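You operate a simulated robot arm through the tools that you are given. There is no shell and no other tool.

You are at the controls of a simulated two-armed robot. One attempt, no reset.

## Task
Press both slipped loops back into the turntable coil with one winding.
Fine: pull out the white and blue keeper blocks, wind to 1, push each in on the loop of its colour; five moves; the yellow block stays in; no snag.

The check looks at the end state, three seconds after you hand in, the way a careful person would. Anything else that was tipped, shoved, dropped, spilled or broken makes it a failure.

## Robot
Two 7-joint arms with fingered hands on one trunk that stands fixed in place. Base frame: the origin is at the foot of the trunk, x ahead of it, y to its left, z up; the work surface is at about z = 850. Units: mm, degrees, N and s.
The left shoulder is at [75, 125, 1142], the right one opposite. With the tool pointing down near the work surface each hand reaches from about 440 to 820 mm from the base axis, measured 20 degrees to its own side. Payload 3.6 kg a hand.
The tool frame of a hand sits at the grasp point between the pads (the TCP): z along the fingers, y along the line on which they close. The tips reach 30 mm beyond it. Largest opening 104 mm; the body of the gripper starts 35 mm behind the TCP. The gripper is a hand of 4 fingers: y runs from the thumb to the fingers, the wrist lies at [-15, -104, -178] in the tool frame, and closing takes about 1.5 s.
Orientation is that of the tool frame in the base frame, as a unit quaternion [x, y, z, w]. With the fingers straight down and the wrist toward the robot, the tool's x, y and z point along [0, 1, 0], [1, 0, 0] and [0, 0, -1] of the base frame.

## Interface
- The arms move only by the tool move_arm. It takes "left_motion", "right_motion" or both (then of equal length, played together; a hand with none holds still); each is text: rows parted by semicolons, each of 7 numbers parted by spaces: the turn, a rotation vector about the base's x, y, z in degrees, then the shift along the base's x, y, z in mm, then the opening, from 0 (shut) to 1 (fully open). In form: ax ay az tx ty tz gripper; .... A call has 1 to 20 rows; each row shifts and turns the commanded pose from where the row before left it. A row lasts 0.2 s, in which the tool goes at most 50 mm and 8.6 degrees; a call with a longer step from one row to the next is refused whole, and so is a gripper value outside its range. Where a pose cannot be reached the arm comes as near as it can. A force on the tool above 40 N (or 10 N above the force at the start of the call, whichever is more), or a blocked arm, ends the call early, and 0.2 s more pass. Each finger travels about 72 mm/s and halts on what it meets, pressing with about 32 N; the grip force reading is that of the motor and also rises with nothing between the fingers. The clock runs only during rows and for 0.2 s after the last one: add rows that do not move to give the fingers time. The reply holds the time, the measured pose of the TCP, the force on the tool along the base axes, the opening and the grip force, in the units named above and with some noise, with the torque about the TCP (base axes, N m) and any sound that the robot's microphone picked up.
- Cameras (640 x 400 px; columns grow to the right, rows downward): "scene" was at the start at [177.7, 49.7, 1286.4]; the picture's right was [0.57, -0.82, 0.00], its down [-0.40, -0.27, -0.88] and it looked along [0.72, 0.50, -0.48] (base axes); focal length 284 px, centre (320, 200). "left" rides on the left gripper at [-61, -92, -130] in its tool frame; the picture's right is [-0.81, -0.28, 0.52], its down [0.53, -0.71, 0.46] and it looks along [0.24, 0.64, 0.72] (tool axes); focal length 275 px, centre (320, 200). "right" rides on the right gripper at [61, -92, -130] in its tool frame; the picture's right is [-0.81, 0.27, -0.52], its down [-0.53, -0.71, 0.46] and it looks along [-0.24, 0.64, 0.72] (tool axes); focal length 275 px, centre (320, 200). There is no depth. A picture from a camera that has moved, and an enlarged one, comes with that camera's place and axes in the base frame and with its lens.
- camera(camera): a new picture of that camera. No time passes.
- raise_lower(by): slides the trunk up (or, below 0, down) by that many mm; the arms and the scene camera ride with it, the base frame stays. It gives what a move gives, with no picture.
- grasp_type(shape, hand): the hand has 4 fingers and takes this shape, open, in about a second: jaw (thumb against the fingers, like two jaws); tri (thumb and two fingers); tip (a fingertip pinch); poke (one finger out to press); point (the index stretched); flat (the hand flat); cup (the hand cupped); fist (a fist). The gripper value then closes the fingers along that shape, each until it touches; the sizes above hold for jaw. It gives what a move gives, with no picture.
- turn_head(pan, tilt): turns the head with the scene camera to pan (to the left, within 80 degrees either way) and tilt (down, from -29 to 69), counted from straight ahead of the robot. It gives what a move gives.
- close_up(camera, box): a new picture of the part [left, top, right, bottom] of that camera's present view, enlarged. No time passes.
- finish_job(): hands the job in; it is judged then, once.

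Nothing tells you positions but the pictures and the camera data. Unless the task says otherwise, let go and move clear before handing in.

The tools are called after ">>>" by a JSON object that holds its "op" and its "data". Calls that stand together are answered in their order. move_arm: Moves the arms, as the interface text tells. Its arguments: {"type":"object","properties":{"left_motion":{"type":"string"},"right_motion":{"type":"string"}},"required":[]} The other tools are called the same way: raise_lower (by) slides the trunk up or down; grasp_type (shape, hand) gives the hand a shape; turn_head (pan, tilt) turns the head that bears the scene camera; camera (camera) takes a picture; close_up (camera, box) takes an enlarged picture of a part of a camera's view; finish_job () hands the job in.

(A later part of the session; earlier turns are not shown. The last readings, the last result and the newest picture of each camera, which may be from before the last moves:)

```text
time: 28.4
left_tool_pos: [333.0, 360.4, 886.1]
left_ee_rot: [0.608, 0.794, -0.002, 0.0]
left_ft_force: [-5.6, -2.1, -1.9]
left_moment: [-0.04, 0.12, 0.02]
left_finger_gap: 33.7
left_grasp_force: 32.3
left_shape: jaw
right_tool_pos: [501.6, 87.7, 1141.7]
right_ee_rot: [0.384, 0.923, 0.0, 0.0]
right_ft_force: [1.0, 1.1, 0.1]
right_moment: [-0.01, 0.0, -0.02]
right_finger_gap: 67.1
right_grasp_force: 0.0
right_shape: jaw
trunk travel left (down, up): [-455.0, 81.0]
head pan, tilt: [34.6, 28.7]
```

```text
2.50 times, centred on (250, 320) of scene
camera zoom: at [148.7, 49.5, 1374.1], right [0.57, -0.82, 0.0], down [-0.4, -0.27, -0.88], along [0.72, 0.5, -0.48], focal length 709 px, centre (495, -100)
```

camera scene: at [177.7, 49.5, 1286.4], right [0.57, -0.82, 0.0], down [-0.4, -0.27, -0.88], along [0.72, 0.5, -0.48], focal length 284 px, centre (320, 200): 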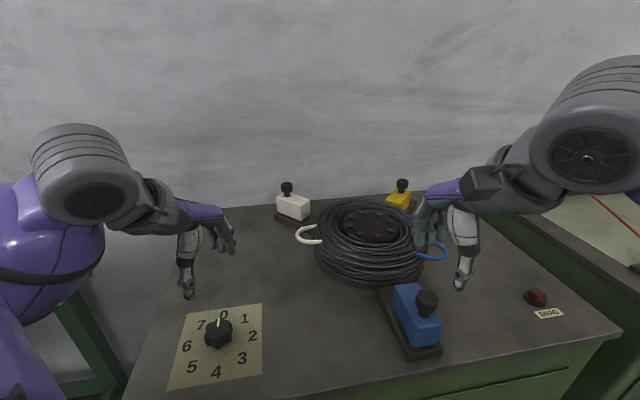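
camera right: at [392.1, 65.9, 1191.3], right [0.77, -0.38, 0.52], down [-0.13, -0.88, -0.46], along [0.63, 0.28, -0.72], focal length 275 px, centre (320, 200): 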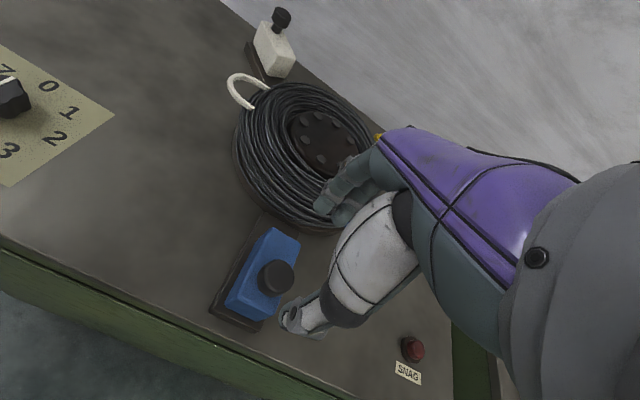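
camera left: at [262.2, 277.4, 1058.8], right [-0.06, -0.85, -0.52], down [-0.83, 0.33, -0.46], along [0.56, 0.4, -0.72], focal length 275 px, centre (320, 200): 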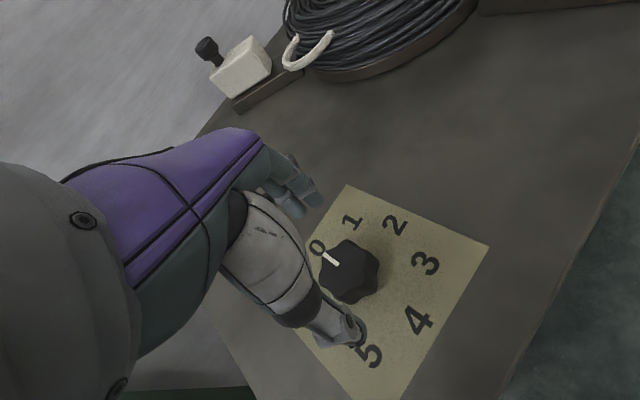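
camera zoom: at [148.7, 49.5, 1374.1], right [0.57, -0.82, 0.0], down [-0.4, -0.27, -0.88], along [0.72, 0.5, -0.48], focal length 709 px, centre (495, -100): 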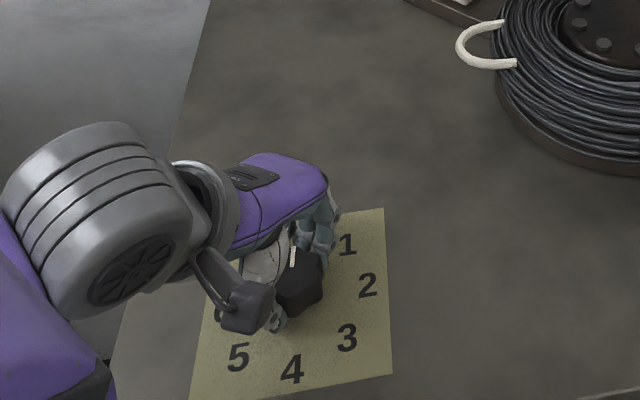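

The grip on the knob is firm, with a 34 mm gap across the valleys. I'll wind clockwise by 36° first and check the pointer.

>>> {"op": "move_arm", "data": {"left_motion": "0 0 -4 0 0 0 0;0 0 -4 0 0 0 0;0 0 -4 0 0 0 0;0 0 -4 0 0 0 0;0 0 -4 0 0 0 0;0 0 -4 0 0 0 0;0 0 -4 0 0 0 0;0 0 -4 0 0 0 0;0 0 -4 0 0 0 0;0 0 0 0 0 0 0"}}

>>> {"op": "close_up", "data": {"camera": "left", "box": [220, 150, 480, 400]}}

>>> {"op": "close_up", "data": {"camera": "scene", "box": [150, 240, 350, 400]}}

>>> {"op": "camera", "data": {"camera": "right"}}

>>> {"op": "camera", "data": {"camera": "scene"}}

```text
time: 30.6
left_tool_pos: [333.5, 361.6, 887.3]
left_ee_rot: [0.824, 0.567, 0.0, -0.001]
left_ft_force: [-3.6, -2.2, -1.6]
left_moment: [-0.06, 0.07, 0.0]
left_finger_gap: 33.3
left_grasp_force: 32.0
left_shape: jaw
right_tool_pos: [500.8, 87.2, 1140.8]
right_ee_rot: [0.385, 0.923, 0.0, 0.0]
right_ft_force: [-0.1, -0.3, -1.2]
right_moment: [0.02, -0.03, -0.02]
right_finger_gap: 67.3
right_grasp_force: 0.1
right_shape: jaw
trunk travel left (down, up): [-455.0, 81.0]
head pan, tilt: [34.6, 28.7]
```

```text
1.60 times, centred on (350, 275) of left
camera zoom: at [227.2, 337.2, 1017.6], right [-0.55, -0.66, -0.52], down [-0.47, 0.75, -0.46], along [0.69, 0.0, -0.72], focal length 440 px, centre (272, 80)
```

zoom: 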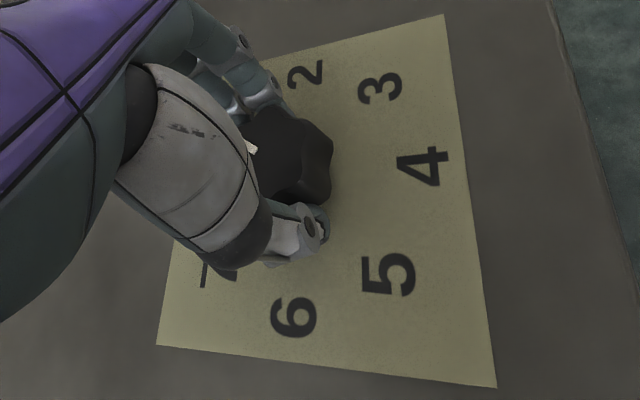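

```text
2.50 times, centred on (250, 320) of scene
camera zoom: at [148.8, 49.4, 1374.1], right [0.57, -0.82, 0.0], down [-0.4, -0.27, -0.88], along [0.72, 0.5, -0.48], focal length 709 px, centre (495, -100)
```

zoom: 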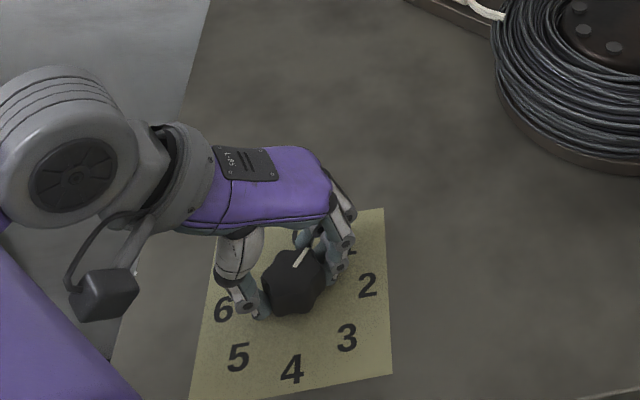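

```text
taken
camera right: at [392.3, 66.2, 1272.0], right [0.77, -0.38, 0.52], down [-0.13, -0.88, -0.46], along [0.63, 0.28, -0.72], focal length 275 px, centre (320, 200)
```

right: 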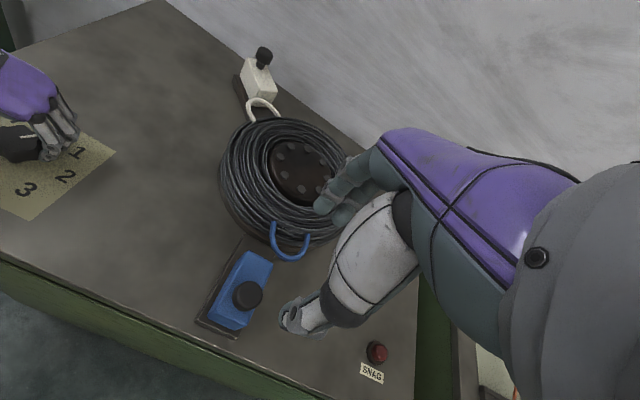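

```text
taken
camera scene: at [148.8, 49.4, 1374.1], right [0.57, -0.82, 0.0], down [-0.4, -0.27, -0.88], along [0.72, 0.5, -0.48], focal length 284 px, centre (320, 200)
```

scene: 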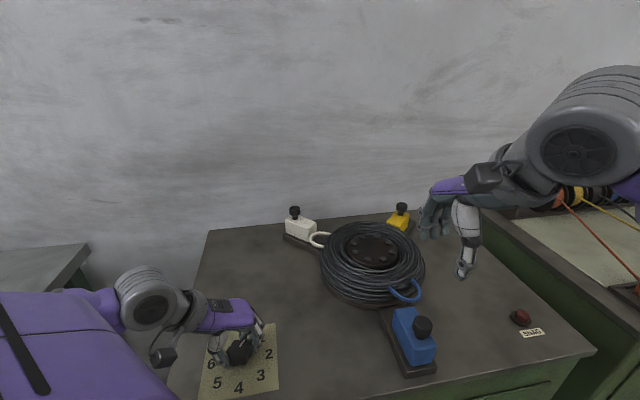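

The turntable follows the knob, and both loops are nearly in front of their own blocks. I'll wind the last 9° to reach 1.

>>> {"op": "move_arm", "data": {"left_motion": "0 0 -3 0 0 0 0;0 0 -3 0 0 0 0;0 0 -3 0 0 0 0;0 0 0 0 0 0 0"}}

>>> {"op": "close_up", "data": {"camera": "left", "box": [220, 150, 480, 400]}}

>>> {"op": "close_up", "data": {"camera": "scene", "box": [190, 310, 300, 400]}}

>>> {"op": "close_up", "data": {"camera": "right", "box": [0, 0, 360, 360]}}

>>> {"op": "close_up", "data": {"camera": "scene", "box": [270, 190, 450, 390]}}

```text
time: 31.6
left_tool_pos: [335.0, 360.4, 886.6]
left_ee_rot: [0.866, 0.499, 0.0, 0.0]
left_ft_force: [-3.2, -4.5, 0.7]
left_moment: [-0.09, 0.04, -0.04]
left_finger_gap: 33.5
left_grasp_force: 31.9
left_shape: jaw
right_tool_pos: [501.9, 86.9, 1141.4]
right_ee_rot: [0.383, 0.924, 0.001, 0.0]
right_ft_force: [0.0, -0.1, 0.1]
right_moment: [0.02, -0.02, -0.01]
right_finger_gap: 67.2
right_grasp_force: 0.0
right_shape: jaw
trunk travel left (down, up): [-455.0, 81.0]
head pan, tilt: [34.6, 28.7]
```

```text
1.60 times, centred on (350, 275) of left
camera zoom: at [224.7, 354.2, 1017.4], right [-0.64, -0.56, -0.52], down [-0.35, 0.82, -0.46], along [0.68, -0.11, -0.72], focal length 440 px, centre (272, 80)
```

zoom: 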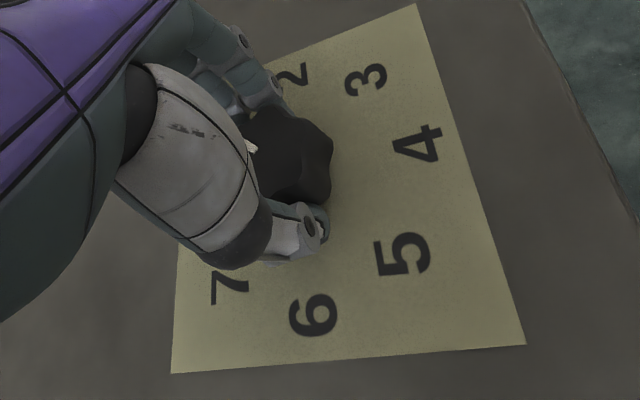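

```text
4.44 times, centred on (245, 355) of scene
camera zoom: at [148.8, 49.1, 1374.1], right [0.57, -0.82, 0.0], down [-0.4, -0.27, -0.88], along [0.72, 0.5, -0.48], focal length 1261 px, centre (653, -489)
```

zoom: 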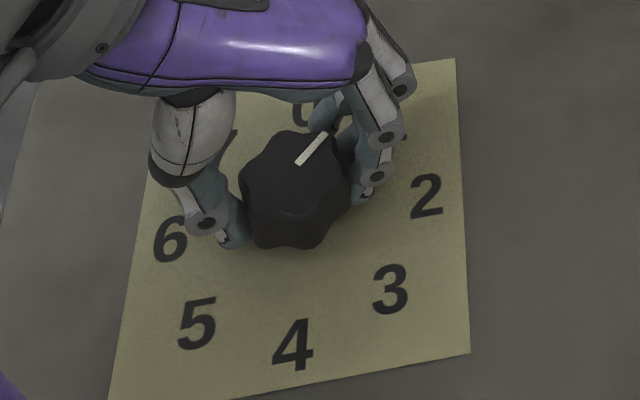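

```text
1.11 times, centred on (180, 180) of right
camera zoom: at [392.3, 65.9, 1272.1], right [0.77, -0.38, 0.52], down [-0.13, -0.88, -0.46], along [0.63, 0.28, -0.72], focal length 306 px, centre (476, 222)
```

zoom: 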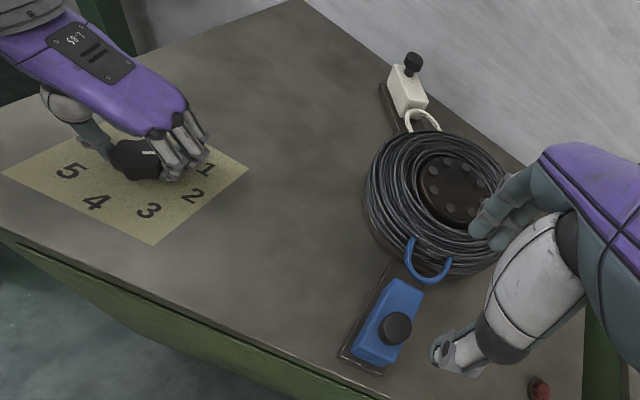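

```text
2.00 times, centred on (360, 290) of scene
camera zoom: at [148.8, 49.1, 1374.1], right [0.57, -0.82, 0.0], down [-0.4, -0.27, -0.88], along [0.72, 0.5, -0.48], focal length 567 px, centre (240, 20)
```

zoom: 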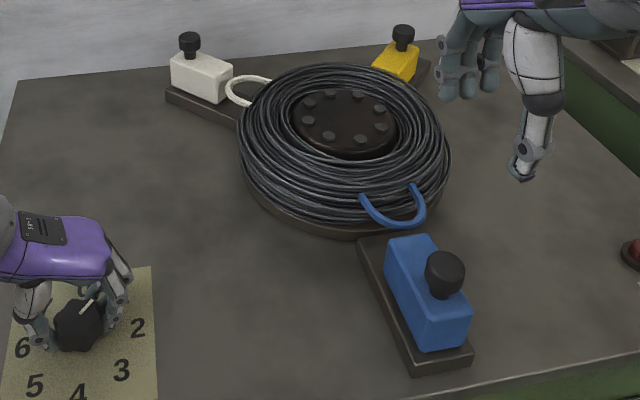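

The pointer now lies along base +x, which is digit 1. The hand turned 45.2° in all and both loops face their own blocks. I'll release the knob, lift straight up and verify.

>>> {"op": "move_arm", "data": {"left_motion": "0 0 0 0 0 0 0.1;0 0 0 0 0 0 0.35;0 0 0 0 0 0 0.5;0 0 0 0 0 0 0.65;0 0 0 0 0 0 0.8;0 0 0 0 0 0 0.8;0 0 0 0 0 5 0.8;0 0 0 0 0 15 0.8;0 0 0 0 0 30 0.8;0 0 0 0 0 40 0.8;0 0 0 0 0 40 0.8;0 0 0 0 0 30 0.8;0 0 0 0 0 0 0.8"}}

>>> {"op": "close_up", "data": {"camera": "left", "box": [250, 180, 550, 400]}}

>>> {"op": "close_up", "data": {"camera": "scene", "box": [180, 290, 310, 400]}}

>>> {"op": "close_up", "data": {"camera": "scene", "box": [270, 190, 450, 390]}}

```text
time: 34.4
left_tool_pos: [334.9, 362.2, 1046.8]
left_ee_rot: [0.866, 0.5, 0.0, 0.0]
left_ft_force: [-1.4, -1.2, -0.1]
left_moment: [0.02, 0.0, -0.01]
left_finger_gap: 82.8
left_grasp_force: 0.1
left_shape: jaw
right_tool_pos: [502.1, 88.1, 1141.0]
right_ee_rot: [0.385, 0.923, 0.001, 0.0]
right_ft_force: [-1.4, -0.1, -0.4]
right_moment: [-0.01, 0.01, 0.0]
right_finger_gap: 67.3
right_grasp_force: 0.0
right_shape: jaw
trunk travel left (down, up): [-455.0, 81.0]
head pan, tilt: [34.6, 28.7]
```

```text
1.82 times, centred on (400, 290) of left
camera zoom: at [225.1, 354.7, 1177.6], right [-0.64, -0.56, -0.52], down [-0.35, 0.82, -0.46], along [0.68, -0.11, -0.72], focal length 500 px, centre (174, 36)
```

zoom: 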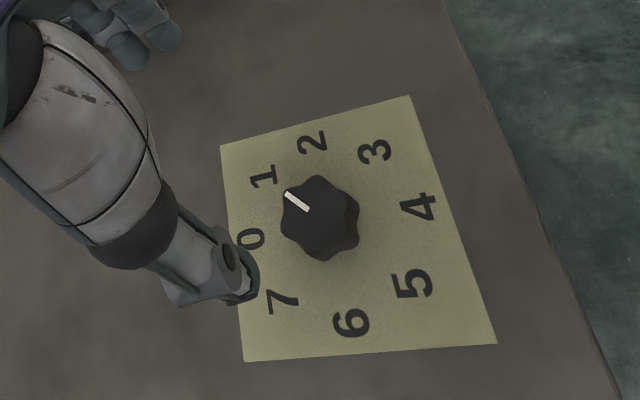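

```text
3.64 times, centred on (245, 345) of scene
camera zoom: at [149.1, 49.7, 1374.0], right [0.57, -0.82, 0.0], down [-0.4, -0.27, -0.88], along [0.72, 0.5, -0.48], focal length 1032 px, centre (593, -327)
```

zoom: 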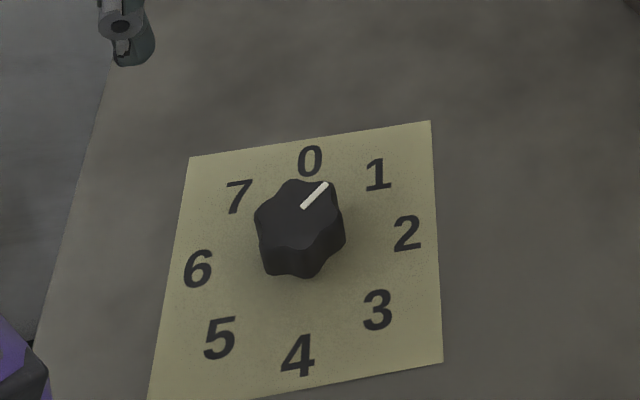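

```text
2.00 times, centred on (360, 290) of scene
camera zoom: at [149.1, 49.7, 1374.0], right [0.57, -0.82, 0.0], down [-0.4, -0.27, -0.88], along [0.72, 0.5, -0.48], focal length 567 px, centre (240, 20)
```

zoom: 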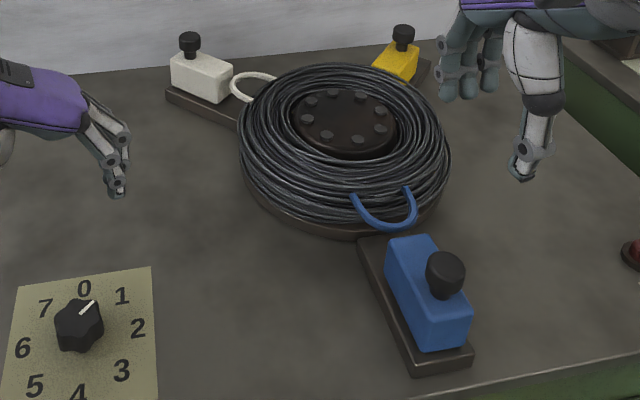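

The pointer sits squarely on 1, and the turntable has settled with both loops in front of their blocks. I'll look closely at the loop alignment before pushing.

>>> {"op": "close_up", "data": {"camera": "right", "box": [160, 20, 360, 360]}}

>>> {"op": "close_up", "data": {"camera": "scene", "box": [280, 195, 380, 270]}}

>>> {"op": "close_up", "data": {"camera": "scene", "box": [360, 260, 460, 390]}}

>>> {"op": "camera", "data": {"camera": "left"}}

```text
1.18 times, centred on (260, 190) of right
camera zoom: at [392.6, 66.5, 1271.9], right [0.77, -0.38, 0.52], down [-0.13, -0.88, -0.46], along [0.63, 0.28, -0.72], focal length 324 px, centre (391, 212)
```

zoom: 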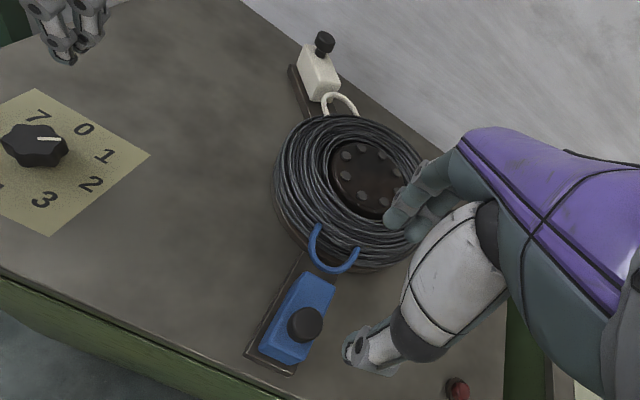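

```text
5.33 times, centred on (330, 232) of scene
camera zoom: at [149.1, 49.7, 1374.0], right [0.57, -0.82, 0.0], down [-0.4, -0.27, -0.88], along [0.72, 0.5, -0.48], focal length 1513 px, centre (267, 27)
```

zoom: 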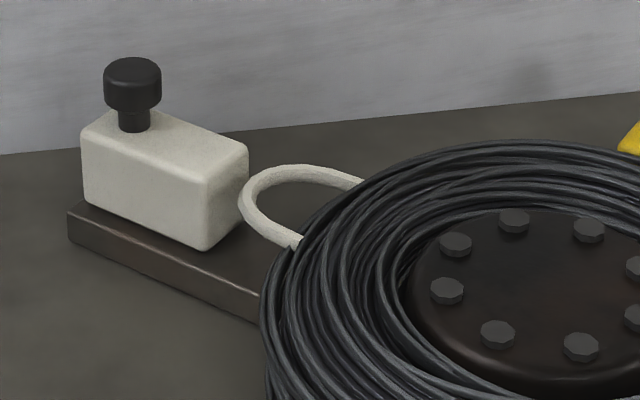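

```text
3.08 times, centred on (410, 325) of scene
camera zoom: at [149.1, 49.7, 1374.0], right [0.57, -0.82, 0.0], down [-0.4, -0.27, -0.88], along [0.72, 0.5, -0.48], focal length 873 px, centre (43, -185)
```

zoom: 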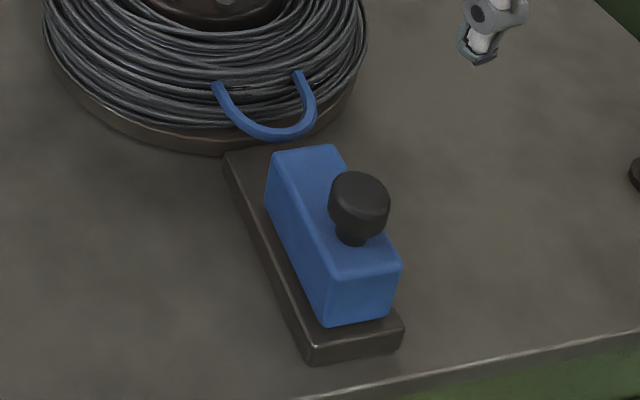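

```text
taken
camera left: at [225.1, 354.7, 1177.6], right [-0.64, -0.56, -0.52], down [-0.35, 0.82, -0.46], along [0.68, -0.11, -0.72], focal length 275 px, centre (320, 200)
```

left: 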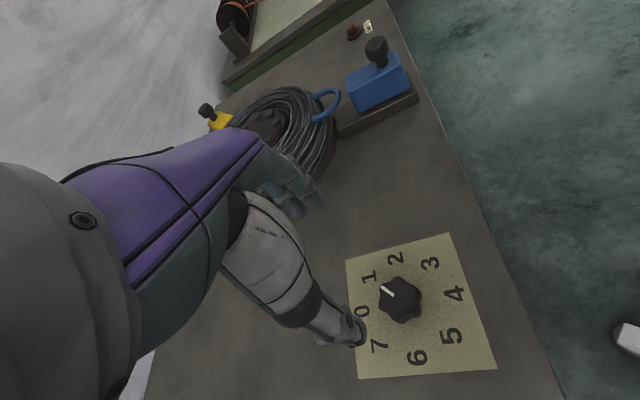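

Both loops sit squarely in front of their blocks and the SNAG lamp is dark. I'll move the left hand outward and up, then bring the trunk back down 80 mm to restore my earlier reach.

>>> {"op": "move_arm", "data": {"left_motion": "0 0 8 20 15 18 0.8;0 0 8 20 15 18 0.75;0 0 8 20 15 18 0.7;0 0 8 20 15 18 0.65;0 0 0 0 0 0 0.65"}}

>>> {"op": "raise_lower", "data": {"by": -80}}

```text
time: 35.6
left_tool_pos: [414.0, 421.3, 1119.1]
left_ee_rot: [0.694, 0.72, 0.0, 0.0]
left_ft_force: [-0.5, -0.2, -1.0]
left_moment: [0.0, -0.01, 0.02]
left_finger_gap: 68.0
left_grasp_force: 0.1
left_shape: jaw
right_tool_pos: [501.9, 86.6, 1141.5]
right_ee_rot: [0.384, 0.923, 0.0, 0.0]
right_ft_force: [0.0, -0.4, 0.6]
right_moment: [0.0, 0.01, -0.02]
right_finger_gap: 67.3
right_grasp_force: 0.1
right_shape: jaw
trunk travel left (down, up): [-455.0, 81.0]
head pan, tilt: [34.6, 28.7]
```

```text
time: 36.7
left_tool_pos: [414.2, 421.6, 1039.3]
left_ee_rot: [0.694, 0.72, 0.0, 0.001]
left_ft_force: [0.0, -0.9, -0.2]
left_moment: [0.03, 0.01, -0.04]
left_finger_gap: 68.0
left_grasp_force: 0.1
left_shape: jaw
right_tool_pos: [501.8, 87.8, 1061.9]
right_ee_rot: [0.384, 0.923, 0.001, 0.0]
right_ft_force: [0.2, -0.6, 0.6]
right_moment: [0.0, 0.03, 0.01]
right_finger_gap: 67.3
right_grasp_force: 0.0
right_shape: jaw
trunk travel left (down, up): [-375.0, 161.0]
head pan, tilt: [34.6, 28.7]
```

Next I'll move the left hand back over the white block's handle.

>>> {"op": "move_arm", "data": {"left_motion": "0 0 4.75 34.5 11.5 3 0.65;0 0 4.75 34.5 11.5 3 0.65;0 0 4.75 34.5 11.5 3 0.65;0 0 4.75 34.5 11.5 3 0.65;0 0 4.75 34.5 11.5 3 0.65;0 0 4.75 34.5 11.5 3 0.65;0 0 4.75 34.5 11.5 3 0.65;0 0 4.75 34.5 11.5 3 0.65;0 0 0 0 0 0 0.65"}}

>>> {"op": "camera", "data": {"camera": "left"}}

>>> {"op": "camera", "data": {"camera": "right"}}

>>> {"op": "close_up", "data": {"camera": "scene", "box": [260, 160, 460, 380]}}

```text
time: 38.7
left_tool_pos: [690.9, 514.1, 1062.3]
left_ee_rot: [0.423, 0.906, -0.002, 0.001]
left_ft_force: [-1.0, 0.1, 0.3]
left_moment: [-0.01, -0.01, 0.0]
left_finger_gap: 67.7
left_grasp_force: 0.0
left_shape: jaw
right_tool_pos: [500.4, 87.0, 1061.9]
right_ee_rot: [0.385, 0.923, 0.0, 0.0]
right_ft_force: [0.1, 0.2, 0.5]
right_moment: [0.0, 0.01, 0.0]
right_finger_gap: 67.5
right_grasp_force: 0.0
right_shape: jaw
trunk travel left (down, up): [-375.0, 161.0]
head pan, tilt: [34.6, 28.7]
```

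```text
taken
camera left: at [659.7, 408.2, 1194.5], right [0.31, -0.8, -0.52], down [-0.89, -0.05, -0.46], along [0.34, 0.6, -0.73], focal length 275 px, centre (320, 200)
```

left: 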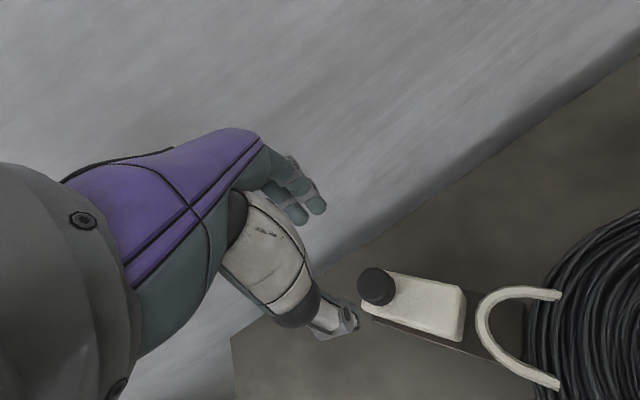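

```text
taken
camera right: at [391.5, 66.7, 1192.3], right [0.77, -0.38, 0.52], down [-0.13, -0.88, -0.46], along [0.63, 0.28, -0.72], focal length 275 px, centre (320, 200)
```

right: 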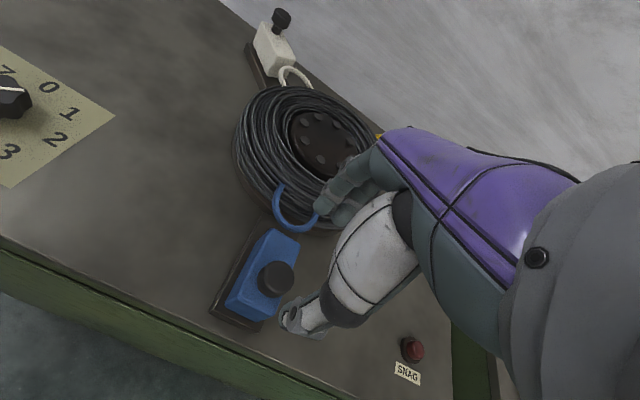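

```text
1.82 times, centred on (360, 270) of scene
camera zoom: at [176.6, 50.0, 1286.6], right [0.57, -0.82, 0.0], down [-0.39, -0.27, -0.88], along [0.72, 0.5, -0.48], focal length 516 px, centre (247, 73)
```

zoom: 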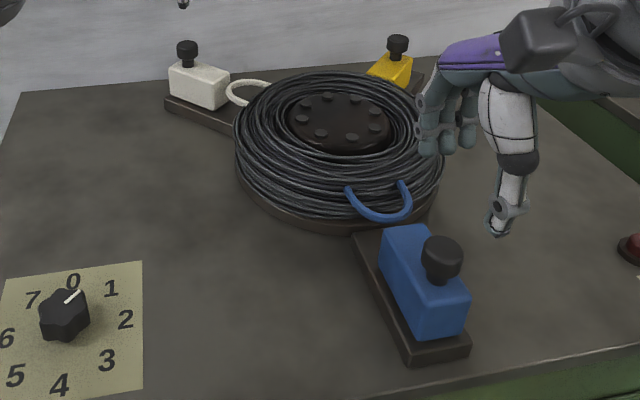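

Both hands are above their handles again. I'll descend together and grip, as before.

>>> {"op": "move_arm", "data": {"left_motion": "0 0 0 0 -2 -18 0.65;0 0 0 0 0 -18 0.65;0 0 0 0 0 -18 0.65;0 0 0 0 0 -18 0.65;0 0 0 0 0 -18 0.65;0 0 0 0 0 -6 0.65;0 0 0 0 0 -5 0.65;0 0 0 0 0 0 0.65", "right_motion": "0 0 0 0.7 0.7 -18 0.65;0 0 0 0 0 -18 0.65;0 0 0 0 0 -18 0.65;0 0 0 0 0 -18 0.65;0 0 0 0 0 -18 0.65;0 0 0 0 0 -5 0.65;0 0 0 0 0 -5 0.65;0 0 0 0 0 0 0.65"}}

>>> {"op": "camera", "data": {"camera": "left"}}

>>> {"op": "camera", "data": {"camera": "right"}}

>>> {"op": "close_up", "data": {"camera": "scene", "box": [260, 130, 500, 380]}}

```text
time: 40.5
left_tool_pos: [691.5, 511.9, 961.0]
left_ee_rot: [0.423, 0.906, 0.0, 0.0]
left_ft_force: [-0.2, -0.7, -0.2]
left_moment: [0.02, -0.01, 0.0]
left_finger_gap: 67.8
left_grasp_force: 0.0
left_shape: jaw
right_tool_pos: [502.1, 88.6, 962.1]
right_ee_rot: [0.384, 0.923, 0.0, 0.0]
right_ft_force: [0.0, -0.5, 0.6]
right_moment: [-0.01, 0.0, 0.01]
right_finger_gap: 67.2
right_grasp_force: 0.0
right_shape: jaw
trunk travel left (down, up): [-375.0, 161.0]
head pan, tilt: [34.6, 28.7]
```

```text
taken
camera left: at [660.0, 406.8, 1092.5], right [0.31, -0.8, -0.52], down [-0.89, -0.05, -0.46], along [0.34, 0.6, -0.72], focal length 275 px, centre (320, 200)
```

left: 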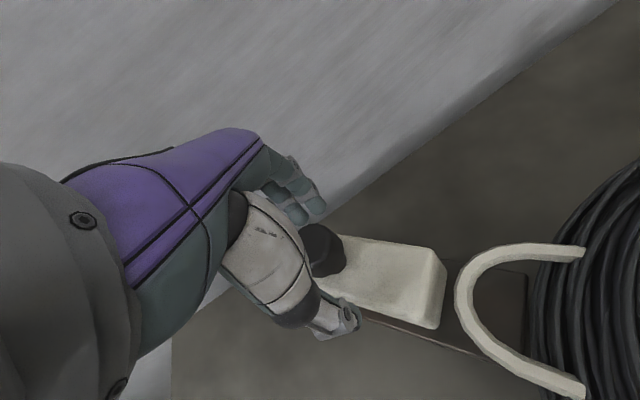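

```text
taken
camera right: at [393.3, 67.0, 1091.8], right [0.77, -0.38, 0.52], down [-0.13, -0.88, -0.46], along [0.63, 0.28, -0.72], focal length 275 px, centre (320, 200)
```

right: 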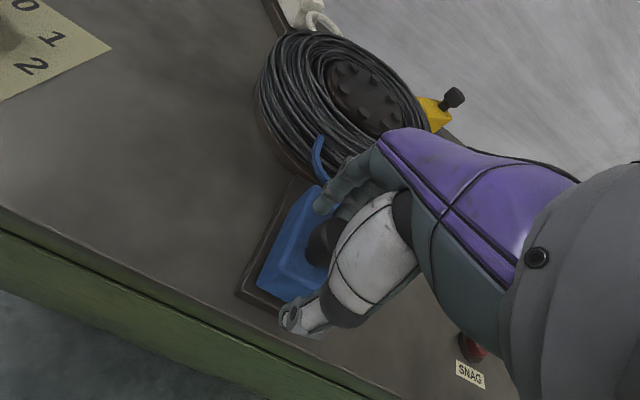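

```text
1.60 times, centred on (380, 255) of scene
camera zoom: at [177.7, 49.6, 1286.4], right [0.57, -0.82, 0.0], down [-0.4, -0.27, -0.88], along [0.72, 0.5, -0.48], focal length 454 px, centre (224, 112)
```

zoom: 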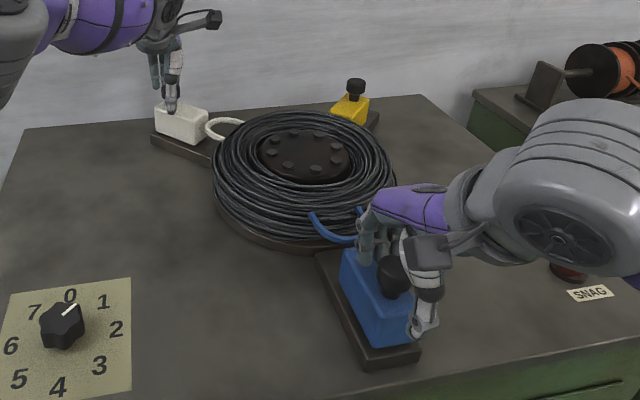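

>>> {"op": "move_arm", "data": {"left_motion": "0 0 0 0 0 0 0.65;0 0 0 0 0 0 0.45;0 0 0 0 0 0 0.3;0 0 0 0 0 0 0.1;0 0 0 0 0 0 0.0;0 0 0 0 0 0 0.0;0 0 0 0 0 0 0.0", "right_motion": "0 0 0 0 0 0 0.65;0 0 0 0 0 0 0.45;0 0 0 0 0 0 0.3;0 0 0 0 0 0 0.1;0 0 0 0 0 0 0.0;0 0 0 0 0 0 0.0;0 0 0 0 0 0 0.0"}}

>>> {"op": "camera", "data": {"camera": "left"}}

>>> {"op": "camera", "data": {"camera": "right"}}

```text
time: 42.1
left_tool_pos: [689.8, 512.7, 958.6]
left_ee_rot: [0.423, 0.906, -0.002, -0.003]
left_ft_force: [-10.4, -10.7, -11.7]
left_moment: [-0.19, 0.17, 0.04]
left_finger_gap: 20.8
left_grasp_force: 31.9
left_shape: jaw
right_tool_pos: [502.2, 89.0, 959.8]
right_ee_rot: [0.385, 0.923, -0.001, -0.002]
right_ft_force: [2.3, 8.0, -14.5]
right_moment: [0.08, 0.03, 0.13]
right_finger_gap: 17.4
right_grasp_force: 31.8
right_shape: jaw
trunk travel left (down, up): [-375.0, 161.0]
head pan, tilt: [34.6, 28.7]
```

```text
taken
camera left: at [661.0, 406.9, 1089.9], right [0.31, -0.8, -0.52], down [-0.89, -0.05, -0.45], along [0.33, 0.6, -0.73], focal length 275 px, centre (320, 200)
```

left: 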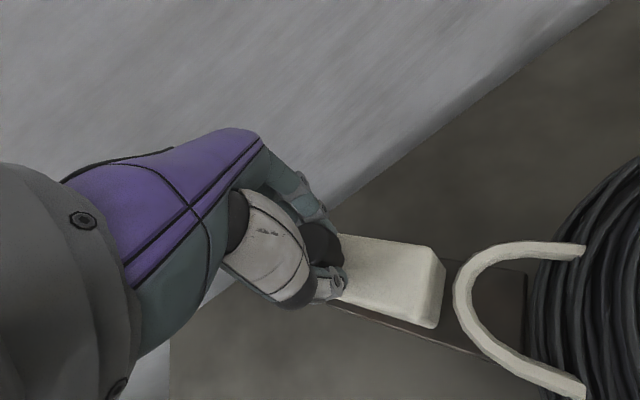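

```text
taken
camera right: at [394.2, 67.8, 1090.4], right [0.77, -0.38, 0.52], down [-0.13, -0.88, -0.45], along [0.63, 0.28, -0.73], focal length 275 px, centre (320, 200)
```

right: 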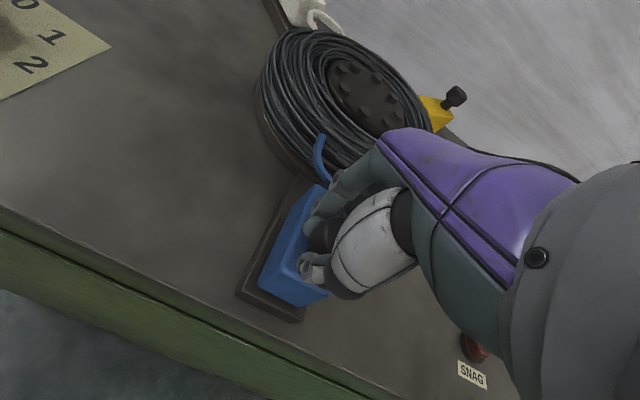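

Both grips are good. I'll push the white block straight in along -y against its loop, in small steps.

>>> {"op": "move_arm", "data": {"left_motion": "0 0 0 0 -4 -0.5 0;0 0 0 0 -6 -0.5 0;0 0 0 0 -6 0 0;0 0 0 0 -6 0 0;0 0 0 0 -6 0 0;0 0 0 0 -6 0 0;0 0 0 0 -6 0 0;0 0 0 0 0 0 0"}}

>>> {"op": "camera", "data": {"camera": "left"}}

>>> {"op": "close_up", "data": {"camera": "scene", "box": [260, 140, 420, 260]}}

```text
time: 43.9
left_tool_pos: [690.4, 471.8, 958.0]
left_ee_rot: [0.423, 0.906, -0.001, -0.001]
left_ft_force: [-15.6, 0.0, -12.6]
left_moment: [-0.05, 0.28, 0.15]
left_finger_gap: 20.4
left_grasp_force: 32.4
left_shape: jaw
right_tool_pos: [503.2, 90.4, 959.0]
right_ee_rot: [0.384, 0.924, -0.002, -0.001]
right_ft_force: [0.7, 4.1, -23.5]
right_moment: [-0.01, 0.15, 0.12]
right_finger_gap: 17.4
right_grasp_force: 32.3
right_shape: jaw
trunk travel left (down, up): [-375.0, 161.0]
head pan, tilt: [34.6, 28.7]
```

```text
taken
camera left: at [661.3, 366.9, 1089.5], right [0.31, -0.8, -0.52], down [-0.89, -0.05, -0.45], along [0.33, 0.6, -0.73], focal length 275 px, centre (320, 200)
```

left: 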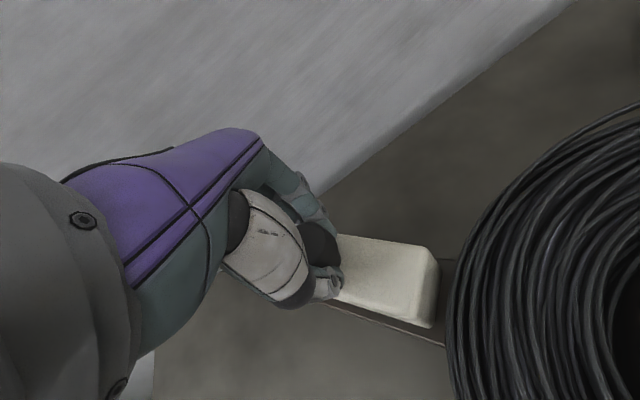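

```text
3.33 times, centred on (340, 200) of scene
camera zoom: at [178.8, 51.3, 1286.1], right [0.57, -0.82, 0.0], down [-0.4, -0.27, -0.88], along [0.72, 0.5, -0.48], focal length 946 px, centre (253, 200)
```

zoom: 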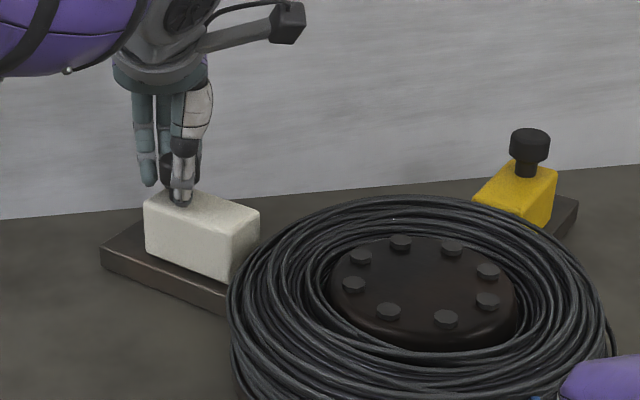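

The white loop has gone back into the coil. I'll keep pushing the block to its original in position, about 10 mm more, until it meets the inner stop.

>>> {"op": "move_arm", "data": {"left_motion": "0 0 0 -0.5 -3 0 0;0 0 0 0 -3 0 0;0 0 0 0 -3 0 0;0 0 0 0 -3 0 0;0 0 0 0 0 0 0"}}

>>> {"op": "camera", "data": {"camera": "left"}}

>>> {"op": "close_up", "data": {"camera": "scene", "box": [260, 140, 420, 260]}}

```text
time: 45.1
left_tool_pos: [691.0, 460.2, 957.4]
left_ee_rot: [0.422, 0.907, -0.001, -0.001]
left_ft_force: [-14.9, -1.0, -14.7]
left_moment: [-0.04, 0.27, 0.16]
left_finger_gap: 20.1
left_grasp_force: 31.5
left_shape: jaw
right_tool_pos: [502.7, 88.5, 959.2]
right_ee_rot: [0.385, 0.923, -0.001, -0.001]
right_ft_force: [-0.8, 3.1, -23.9]
right_moment: [-0.06, 0.19, 0.1]
right_finger_gap: 17.5
right_grasp_force: 32.0
right_shape: jaw
trunk travel left (down, up): [-375.0, 161.0]
head pan, tilt: [34.6, 28.7]
```

```text
taken
camera left: at [661.1, 354.9, 1089.5], right [0.31, -0.8, -0.52], down [-0.89, -0.05, -0.45], along [0.33, 0.6, -0.73], focal length 275 px, centre (320, 200)
```

left: 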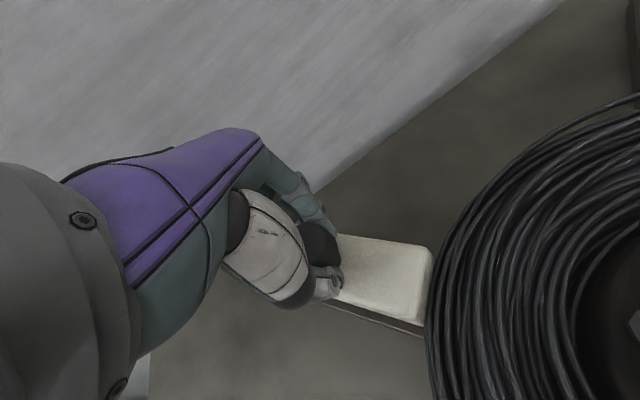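

```text
3.33 times, centred on (340, 200) of scene
camera zoom: at [179.0, 51.2, 1286.1], right [0.57, -0.82, 0.0], down [-0.4, -0.27, -0.88], along [0.72, 0.5, -0.48], focal length 946 px, centre (253, 200)
```

zoom: 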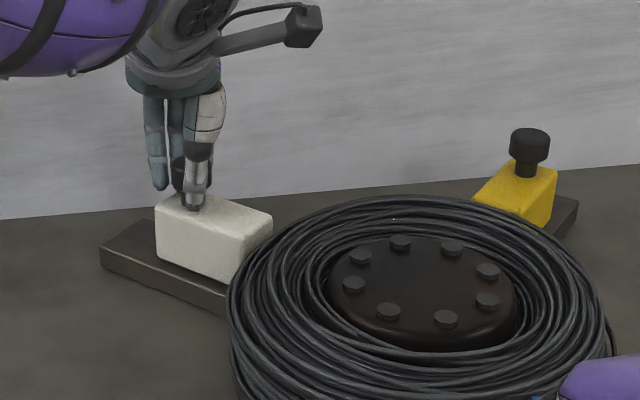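

>>> {"op": "move_arm", "data": {"left_motion": "0 0 0 0 -1.5 0 0;0 0 0 0 -1.5 0 0;0 0 0 0 0 0 0"}}

>>> {"op": "close_up", "data": {"camera": "scene", "box": [260, 140, 420, 260]}}

```text
time: 45.9
left_tool_pos: [690.4, 458.7, 957.5]
left_ee_rot: [0.422, 0.906, -0.002, -0.003]
left_ft_force: [-11.0, 7.4, -16.3]
left_moment: [0.07, 0.19, 0.15]
left_finger_gap: 20.3
left_grasp_force: 32.1
left_shape: jaw
right_tool_pos: [502.6, 89.4, 960.6]
right_ee_rot: [0.385, 0.923, -0.002, 0.0]
right_ft_force: [-2.0, -0.5, -21.3]
right_moment: [-0.1, 0.21, 0.08]
right_finger_gap: 17.3
right_grasp_force: 32.1
right_shape: jaw
trunk travel left (down, up): [-375.0, 161.0]
head pan, tilt: [34.6, 28.7]
```

```text
3.33 times, centred on (340, 200) of scene
camera zoom: at [179.2, 51.8, 1286.0], right [0.57, -0.82, 0.0], down [-0.4, -0.27, -0.88], along [0.72, 0.5, -0.48], focal length 946 px, centre (253, 200)
```

zoom: 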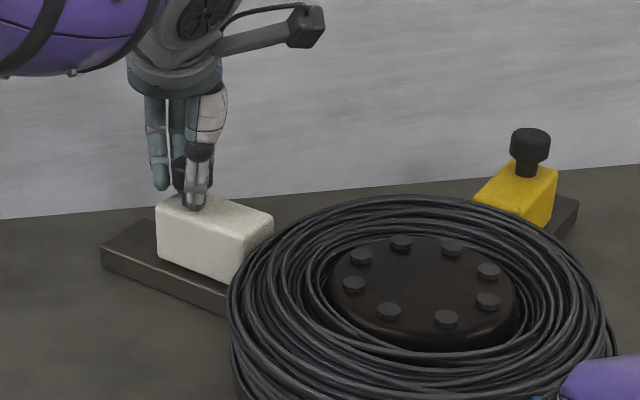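

White is home: the inner stop pushes back with about 7 N. I'll ease off, release and lift the left hand.

>>> {"op": "move_arm", "data": {"left_motion": "0 0 0 0 1.2 0 0;0 0 0 0 0 0 0.15;0 0 0 0 0 0 0.3;0 0 0 0 0 0 0.5;0 0 0 0 0 0 0.65;0 0 0 0 0 0 0.65;0 0 0 0 0 10 0.65;0 0 0 0 0 20 0.65;0 0 0 0 0 30 0.65;0 0 0 0 0 30 0.65;0 0 0 0 0 20 0.65;0 0 0 0 0 0 0.65"}}

>>> {"op": "camera", "data": {"camera": "left"}}

>>> {"op": "close_up", "data": {"camera": "scene", "box": [260, 140, 420, 260]}}

```text
time: 48.5
left_tool_pos: [691.1, 458.4, 1068.2]
left_ee_rot: [0.423, 0.906, 0.0, 0.0]
left_ft_force: [0.5, 0.1, -0.6]
left_moment: [-0.02, 0.03, 0.0]
left_finger_gap: 67.2
left_grasp_force: 0.1
left_shape: jaw
right_tool_pos: [502.7, 88.4, 959.1]
right_ee_rot: [0.385, 0.923, -0.001, -0.001]
right_ft_force: [-2.2, 7.4, -24.7]
right_moment: [0.02, 0.16, 0.15]
right_finger_gap: 17.4
right_grasp_force: 31.9
right_shape: jaw
trunk travel left (down, up): [-375.0, 161.0]
head pan, tilt: [34.6, 28.7]
```

```text
taken
camera left: at [661.5, 353.2, 1200.3], right [0.31, -0.8, -0.52], down [-0.89, -0.05, -0.45], along [0.34, 0.6, -0.73], focal length 275 px, centre (320, 200)
```

left: 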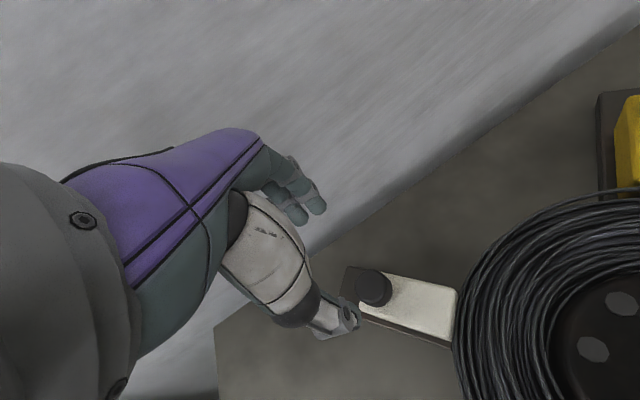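

```text
3.33 times, centred on (340, 200) of scene
camera zoom: at [179.1, 50.8, 1286.1], right [0.57, -0.82, 0.0], down [-0.4, -0.27, -0.88], along [0.72, 0.5, -0.48], focal length 946 px, centre (253, 200)
```

zoom: 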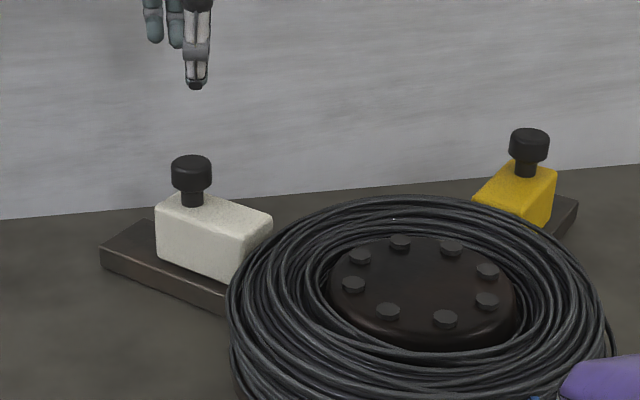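

The white block is fully in and its loop is pressed home. Next I'll push the blue block inward along (+1, +1).

>>> {"op": "move_arm", "data": {"right_motion": "0 0 0 2.83 2.83 -1 0;0 0 0 4.24 4.24 -0.5 0;0 0 0 4.24 4.24 0 0;0 0 0 4.24 4.24 0 0;0 0 0 4.24 4.24 0 0;0 0 0 4.24 4.24 0 0;0 0 0 4.24 4.24 0 0;0 0 0 0 0 0 0"}}

>>> {"op": "camera", "data": {"camera": "right"}}

>>> {"op": "close_up", "data": {"camera": "scene", "box": [300, 180, 500, 370]}}

```text
time: 50.3
left_tool_pos: [690.7, 458.9, 1068.4]
left_ee_rot: [0.422, 0.906, 0.0, -0.001]
left_ft_force: [0.3, 0.4, 0.1]
left_moment: [-0.02, 0.04, 0.01]
left_finger_gap: 67.2
left_grasp_force: 0.1
left_shape: jaw
right_tool_pos: [530.0, 116.5, 958.8]
right_ee_rot: [0.384, 0.923, -0.001, -0.001]
right_ft_force: [-4.4, 2.1, -14.4]
right_moment: [-0.03, 0.19, 0.16]
right_finger_gap: 16.8
right_grasp_force: 32.8
right_shape: jaw
trunk travel left (down, up): [-375.0, 161.0]
head pan, tilt: [34.6, 28.7]
```

```text
taken
camera right: at [422.1, 96.0, 1089.8], right [0.77, -0.38, 0.52], down [-0.13, -0.88, -0.45], along [0.63, 0.28, -0.73], focal length 275 px, centre (320, 200)
```

right: 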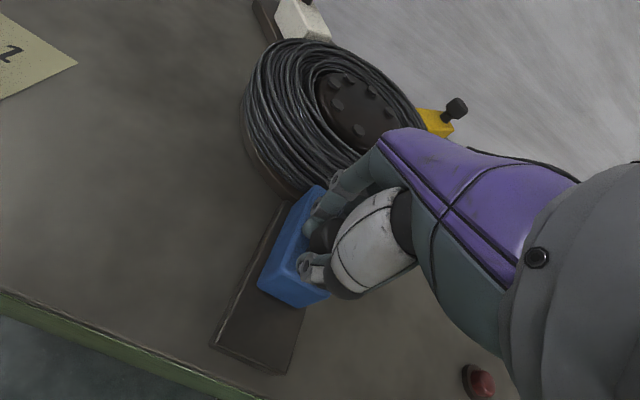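

```text
2.11 times, centred on (400, 275) of scene
camera zoom: at [178.5, 50.3, 1286.2], right [0.57, -0.82, 0.0], down [-0.4, -0.27, -0.88], along [0.72, 0.5, -0.48], focal length 597 px, centre (152, 42)
```

zoom: 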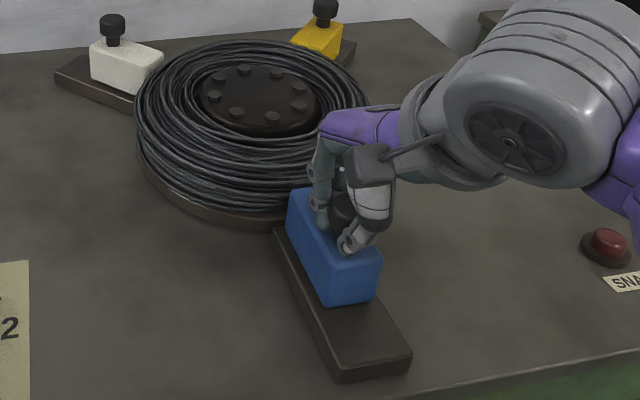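

The blue loop has gone in as well. I'll continue to the inner stop.

>>> {"op": "move_arm", "data": {"right_motion": "0 0 0 2.12 2.12 0 0;0 0 0 2.12 2.12 0 0;0 0 0 2.12 2.12 0 0;0 0 0 2.12 2.12 0 0;0 0 0 2.12 2.12 0 0;0 0 0 1 1 0 0;0 0 0 0 0 0 0"}}

>>> {"op": "camera", "data": {"camera": "right"}}

>>> {"op": "close_up", "data": {"camera": "scene", "box": [300, 180, 500, 370]}}

```text
time: 51.9
left_tool_pos: [689.9, 457.0, 1069.8]
left_ee_rot: [0.423, 0.906, 0.001, 0.0]
left_ft_force: [0.2, -0.6, -0.5]
left_moment: [-0.02, 0.02, -0.01]
left_finger_gap: 67.1
left_grasp_force: 0.0
left_shape: jaw
right_tool_pos: [541.6, 126.1, 959.1]
right_ee_rot: [0.384, 0.923, -0.001, 0.0]
right_ft_force: [-16.8, -8.7, -17.2]
right_moment: [-0.28, 0.44, -0.02]
right_finger_gap: 16.8
right_grasp_force: 31.9
right_shape: jaw
trunk travel left (down, up): [-375.0, 161.0]
head pan, tilt: [34.6, 28.7]
```

```text
taken
camera right: at [432.1, 106.0, 1089.8], right [0.77, -0.38, 0.52], down [-0.13, -0.88, -0.45], along [0.63, 0.28, -0.73], focal length 275 px, centre (320, 200)
```

right: 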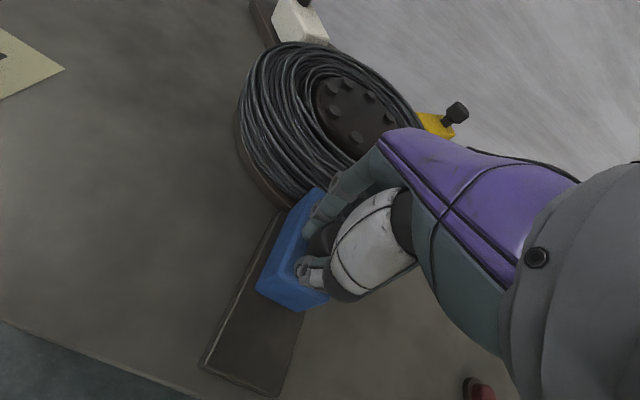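

```text
2.11 times, centred on (400, 275) of scene
camera zoom: at [177.0, 49.0, 1286.5], right [0.57, -0.82, 0.0], down [-0.4, -0.27, -0.88], along [0.72, 0.5, -0.48], focal length 597 px, centre (152, 42)
```

zoom: 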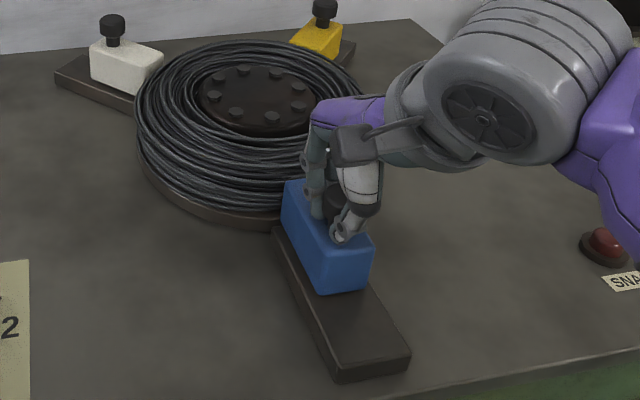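

The blue block is at its inner stop, with about 19 N pushing back. I'll ease off, release and lift the right hand clear.

>>> {"op": "move_arm", "data": {"right_motion": "0 0 0 -1 -1 0 0;0 0 0 0 0 0 0.15;0 0 0 0 0 0 0.3;0 0 0 0 0 0 0.5;0 0 0 0 0 0 0.65;0 0 0 0 0 0 0.65;0 0 0 0 0 10 0.65;0 0 0 0 0 20 0.65;0 0 0 0 0 30 0.65;0 0 0 0 0 40 0.65;0 0 0 -10 -15 40 0.65;0 0 0 -20 -30 20 0.65;0 0 0 -20 -30 0 0.65;0 0 0 0 0 0 0.65"}}

>>> {"op": "camera", "data": {"camera": "scene"}}

>>> {"op": "close_up", "data": {"camera": "scene", "box": [270, 160, 460, 330]}}

>>> {"op": "close_up", "data": {"camera": "scene", "box": [160, 290, 290, 390]}}

>>> {"op": "close_up", "data": {"camera": "right", "box": [160, 0, 480, 400]}}

```text
time: 54.9
left_tool_pos: [690.6, 457.8, 1069.3]
left_ee_rot: [0.422, 0.906, 0.0, 0.0]
left_ft_force: [0.1, -0.5, -0.2]
left_moment: [0.03, -0.03, 0.02]
left_finger_gap: 67.2
left_grasp_force: 0.0
left_shape: jaw
right_tool_pos: [490.8, 51.9, 1120.1]
right_ee_rot: [0.384, 0.923, -0.001, 0.0]
right_ft_force: [0.7, -0.3, -0.2]
right_moment: [0.0, -0.01, 0.04]
right_finger_gap: 67.3
right_grasp_force: 0.0
right_shape: jaw
trunk travel left (down, up): [-375.0, 161.0]
head pan, tilt: [34.6, 28.7]
```

```text
taken
camera scene: at [177.9, 50.1, 1286.3], right [0.57, -0.82, 0.0], down [-0.4, -0.27, -0.88], along [0.72, 0.5, -0.48], focal length 284 px, centre (320, 200)
```

scene: 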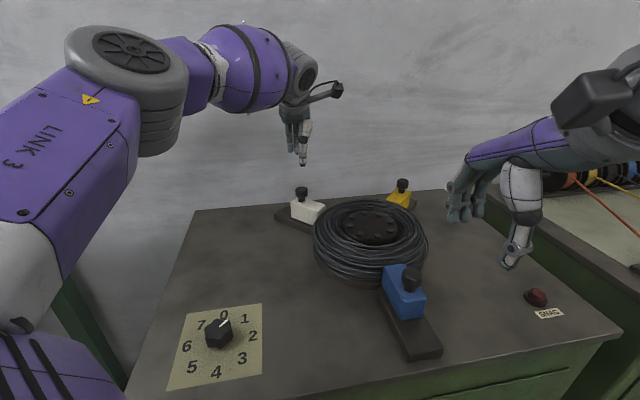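

```text
2.35 times, centred on (365, 245) of scene
camera zoom: at [177.9, 50.1, 1286.3], right [0.57, -0.82, 0.0], down [-0.4, -0.27, -0.88], along [0.72, 0.5, -0.48], focal length 668 px, centre (214, 94)
```

zoom: 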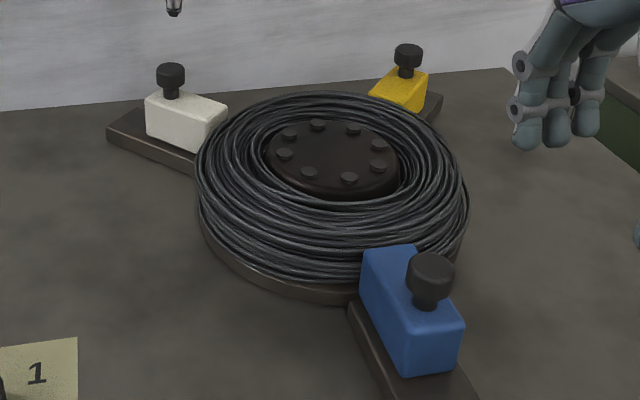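

```text
4.00 times, centred on (225, 340) of scene
camera zoom: at [177.9, 50.1, 1286.3], right [0.57, -0.82, 0.0], down [-0.4, -0.27, -0.88], along [0.72, 0.5, -0.48], focal length 1135 px, centre (700, -360)
```

zoom: 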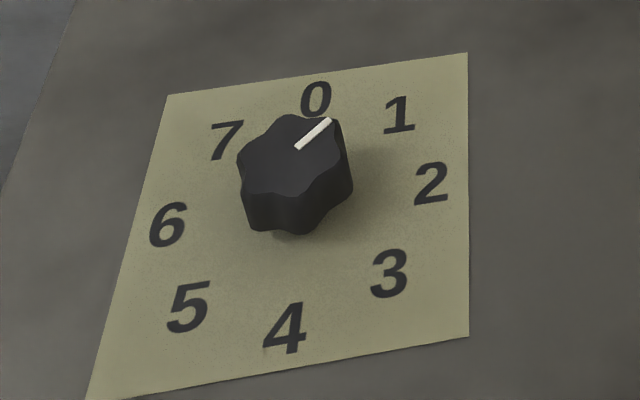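

```text
1.00 times, centred on (320, 200) of right (not enlarged: the box is as wide or as high as the picture)
camera zoom: at [381.5, 30.7, 1250.4], right [0.77, -0.38, 0.52], down [-0.13, -0.88, -0.46], along [0.63, 0.28, -0.72], focal length 275 px, centre (320, 200)
```

zoom: 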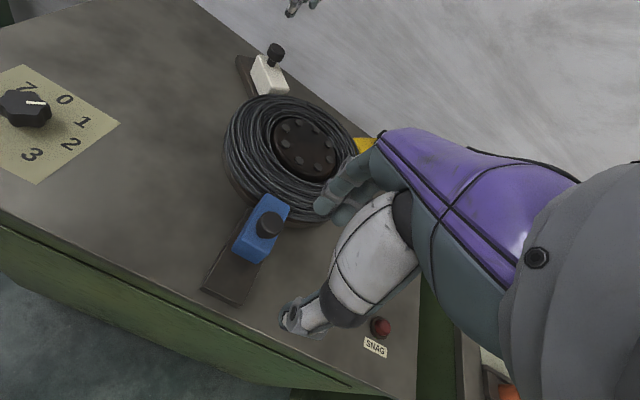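

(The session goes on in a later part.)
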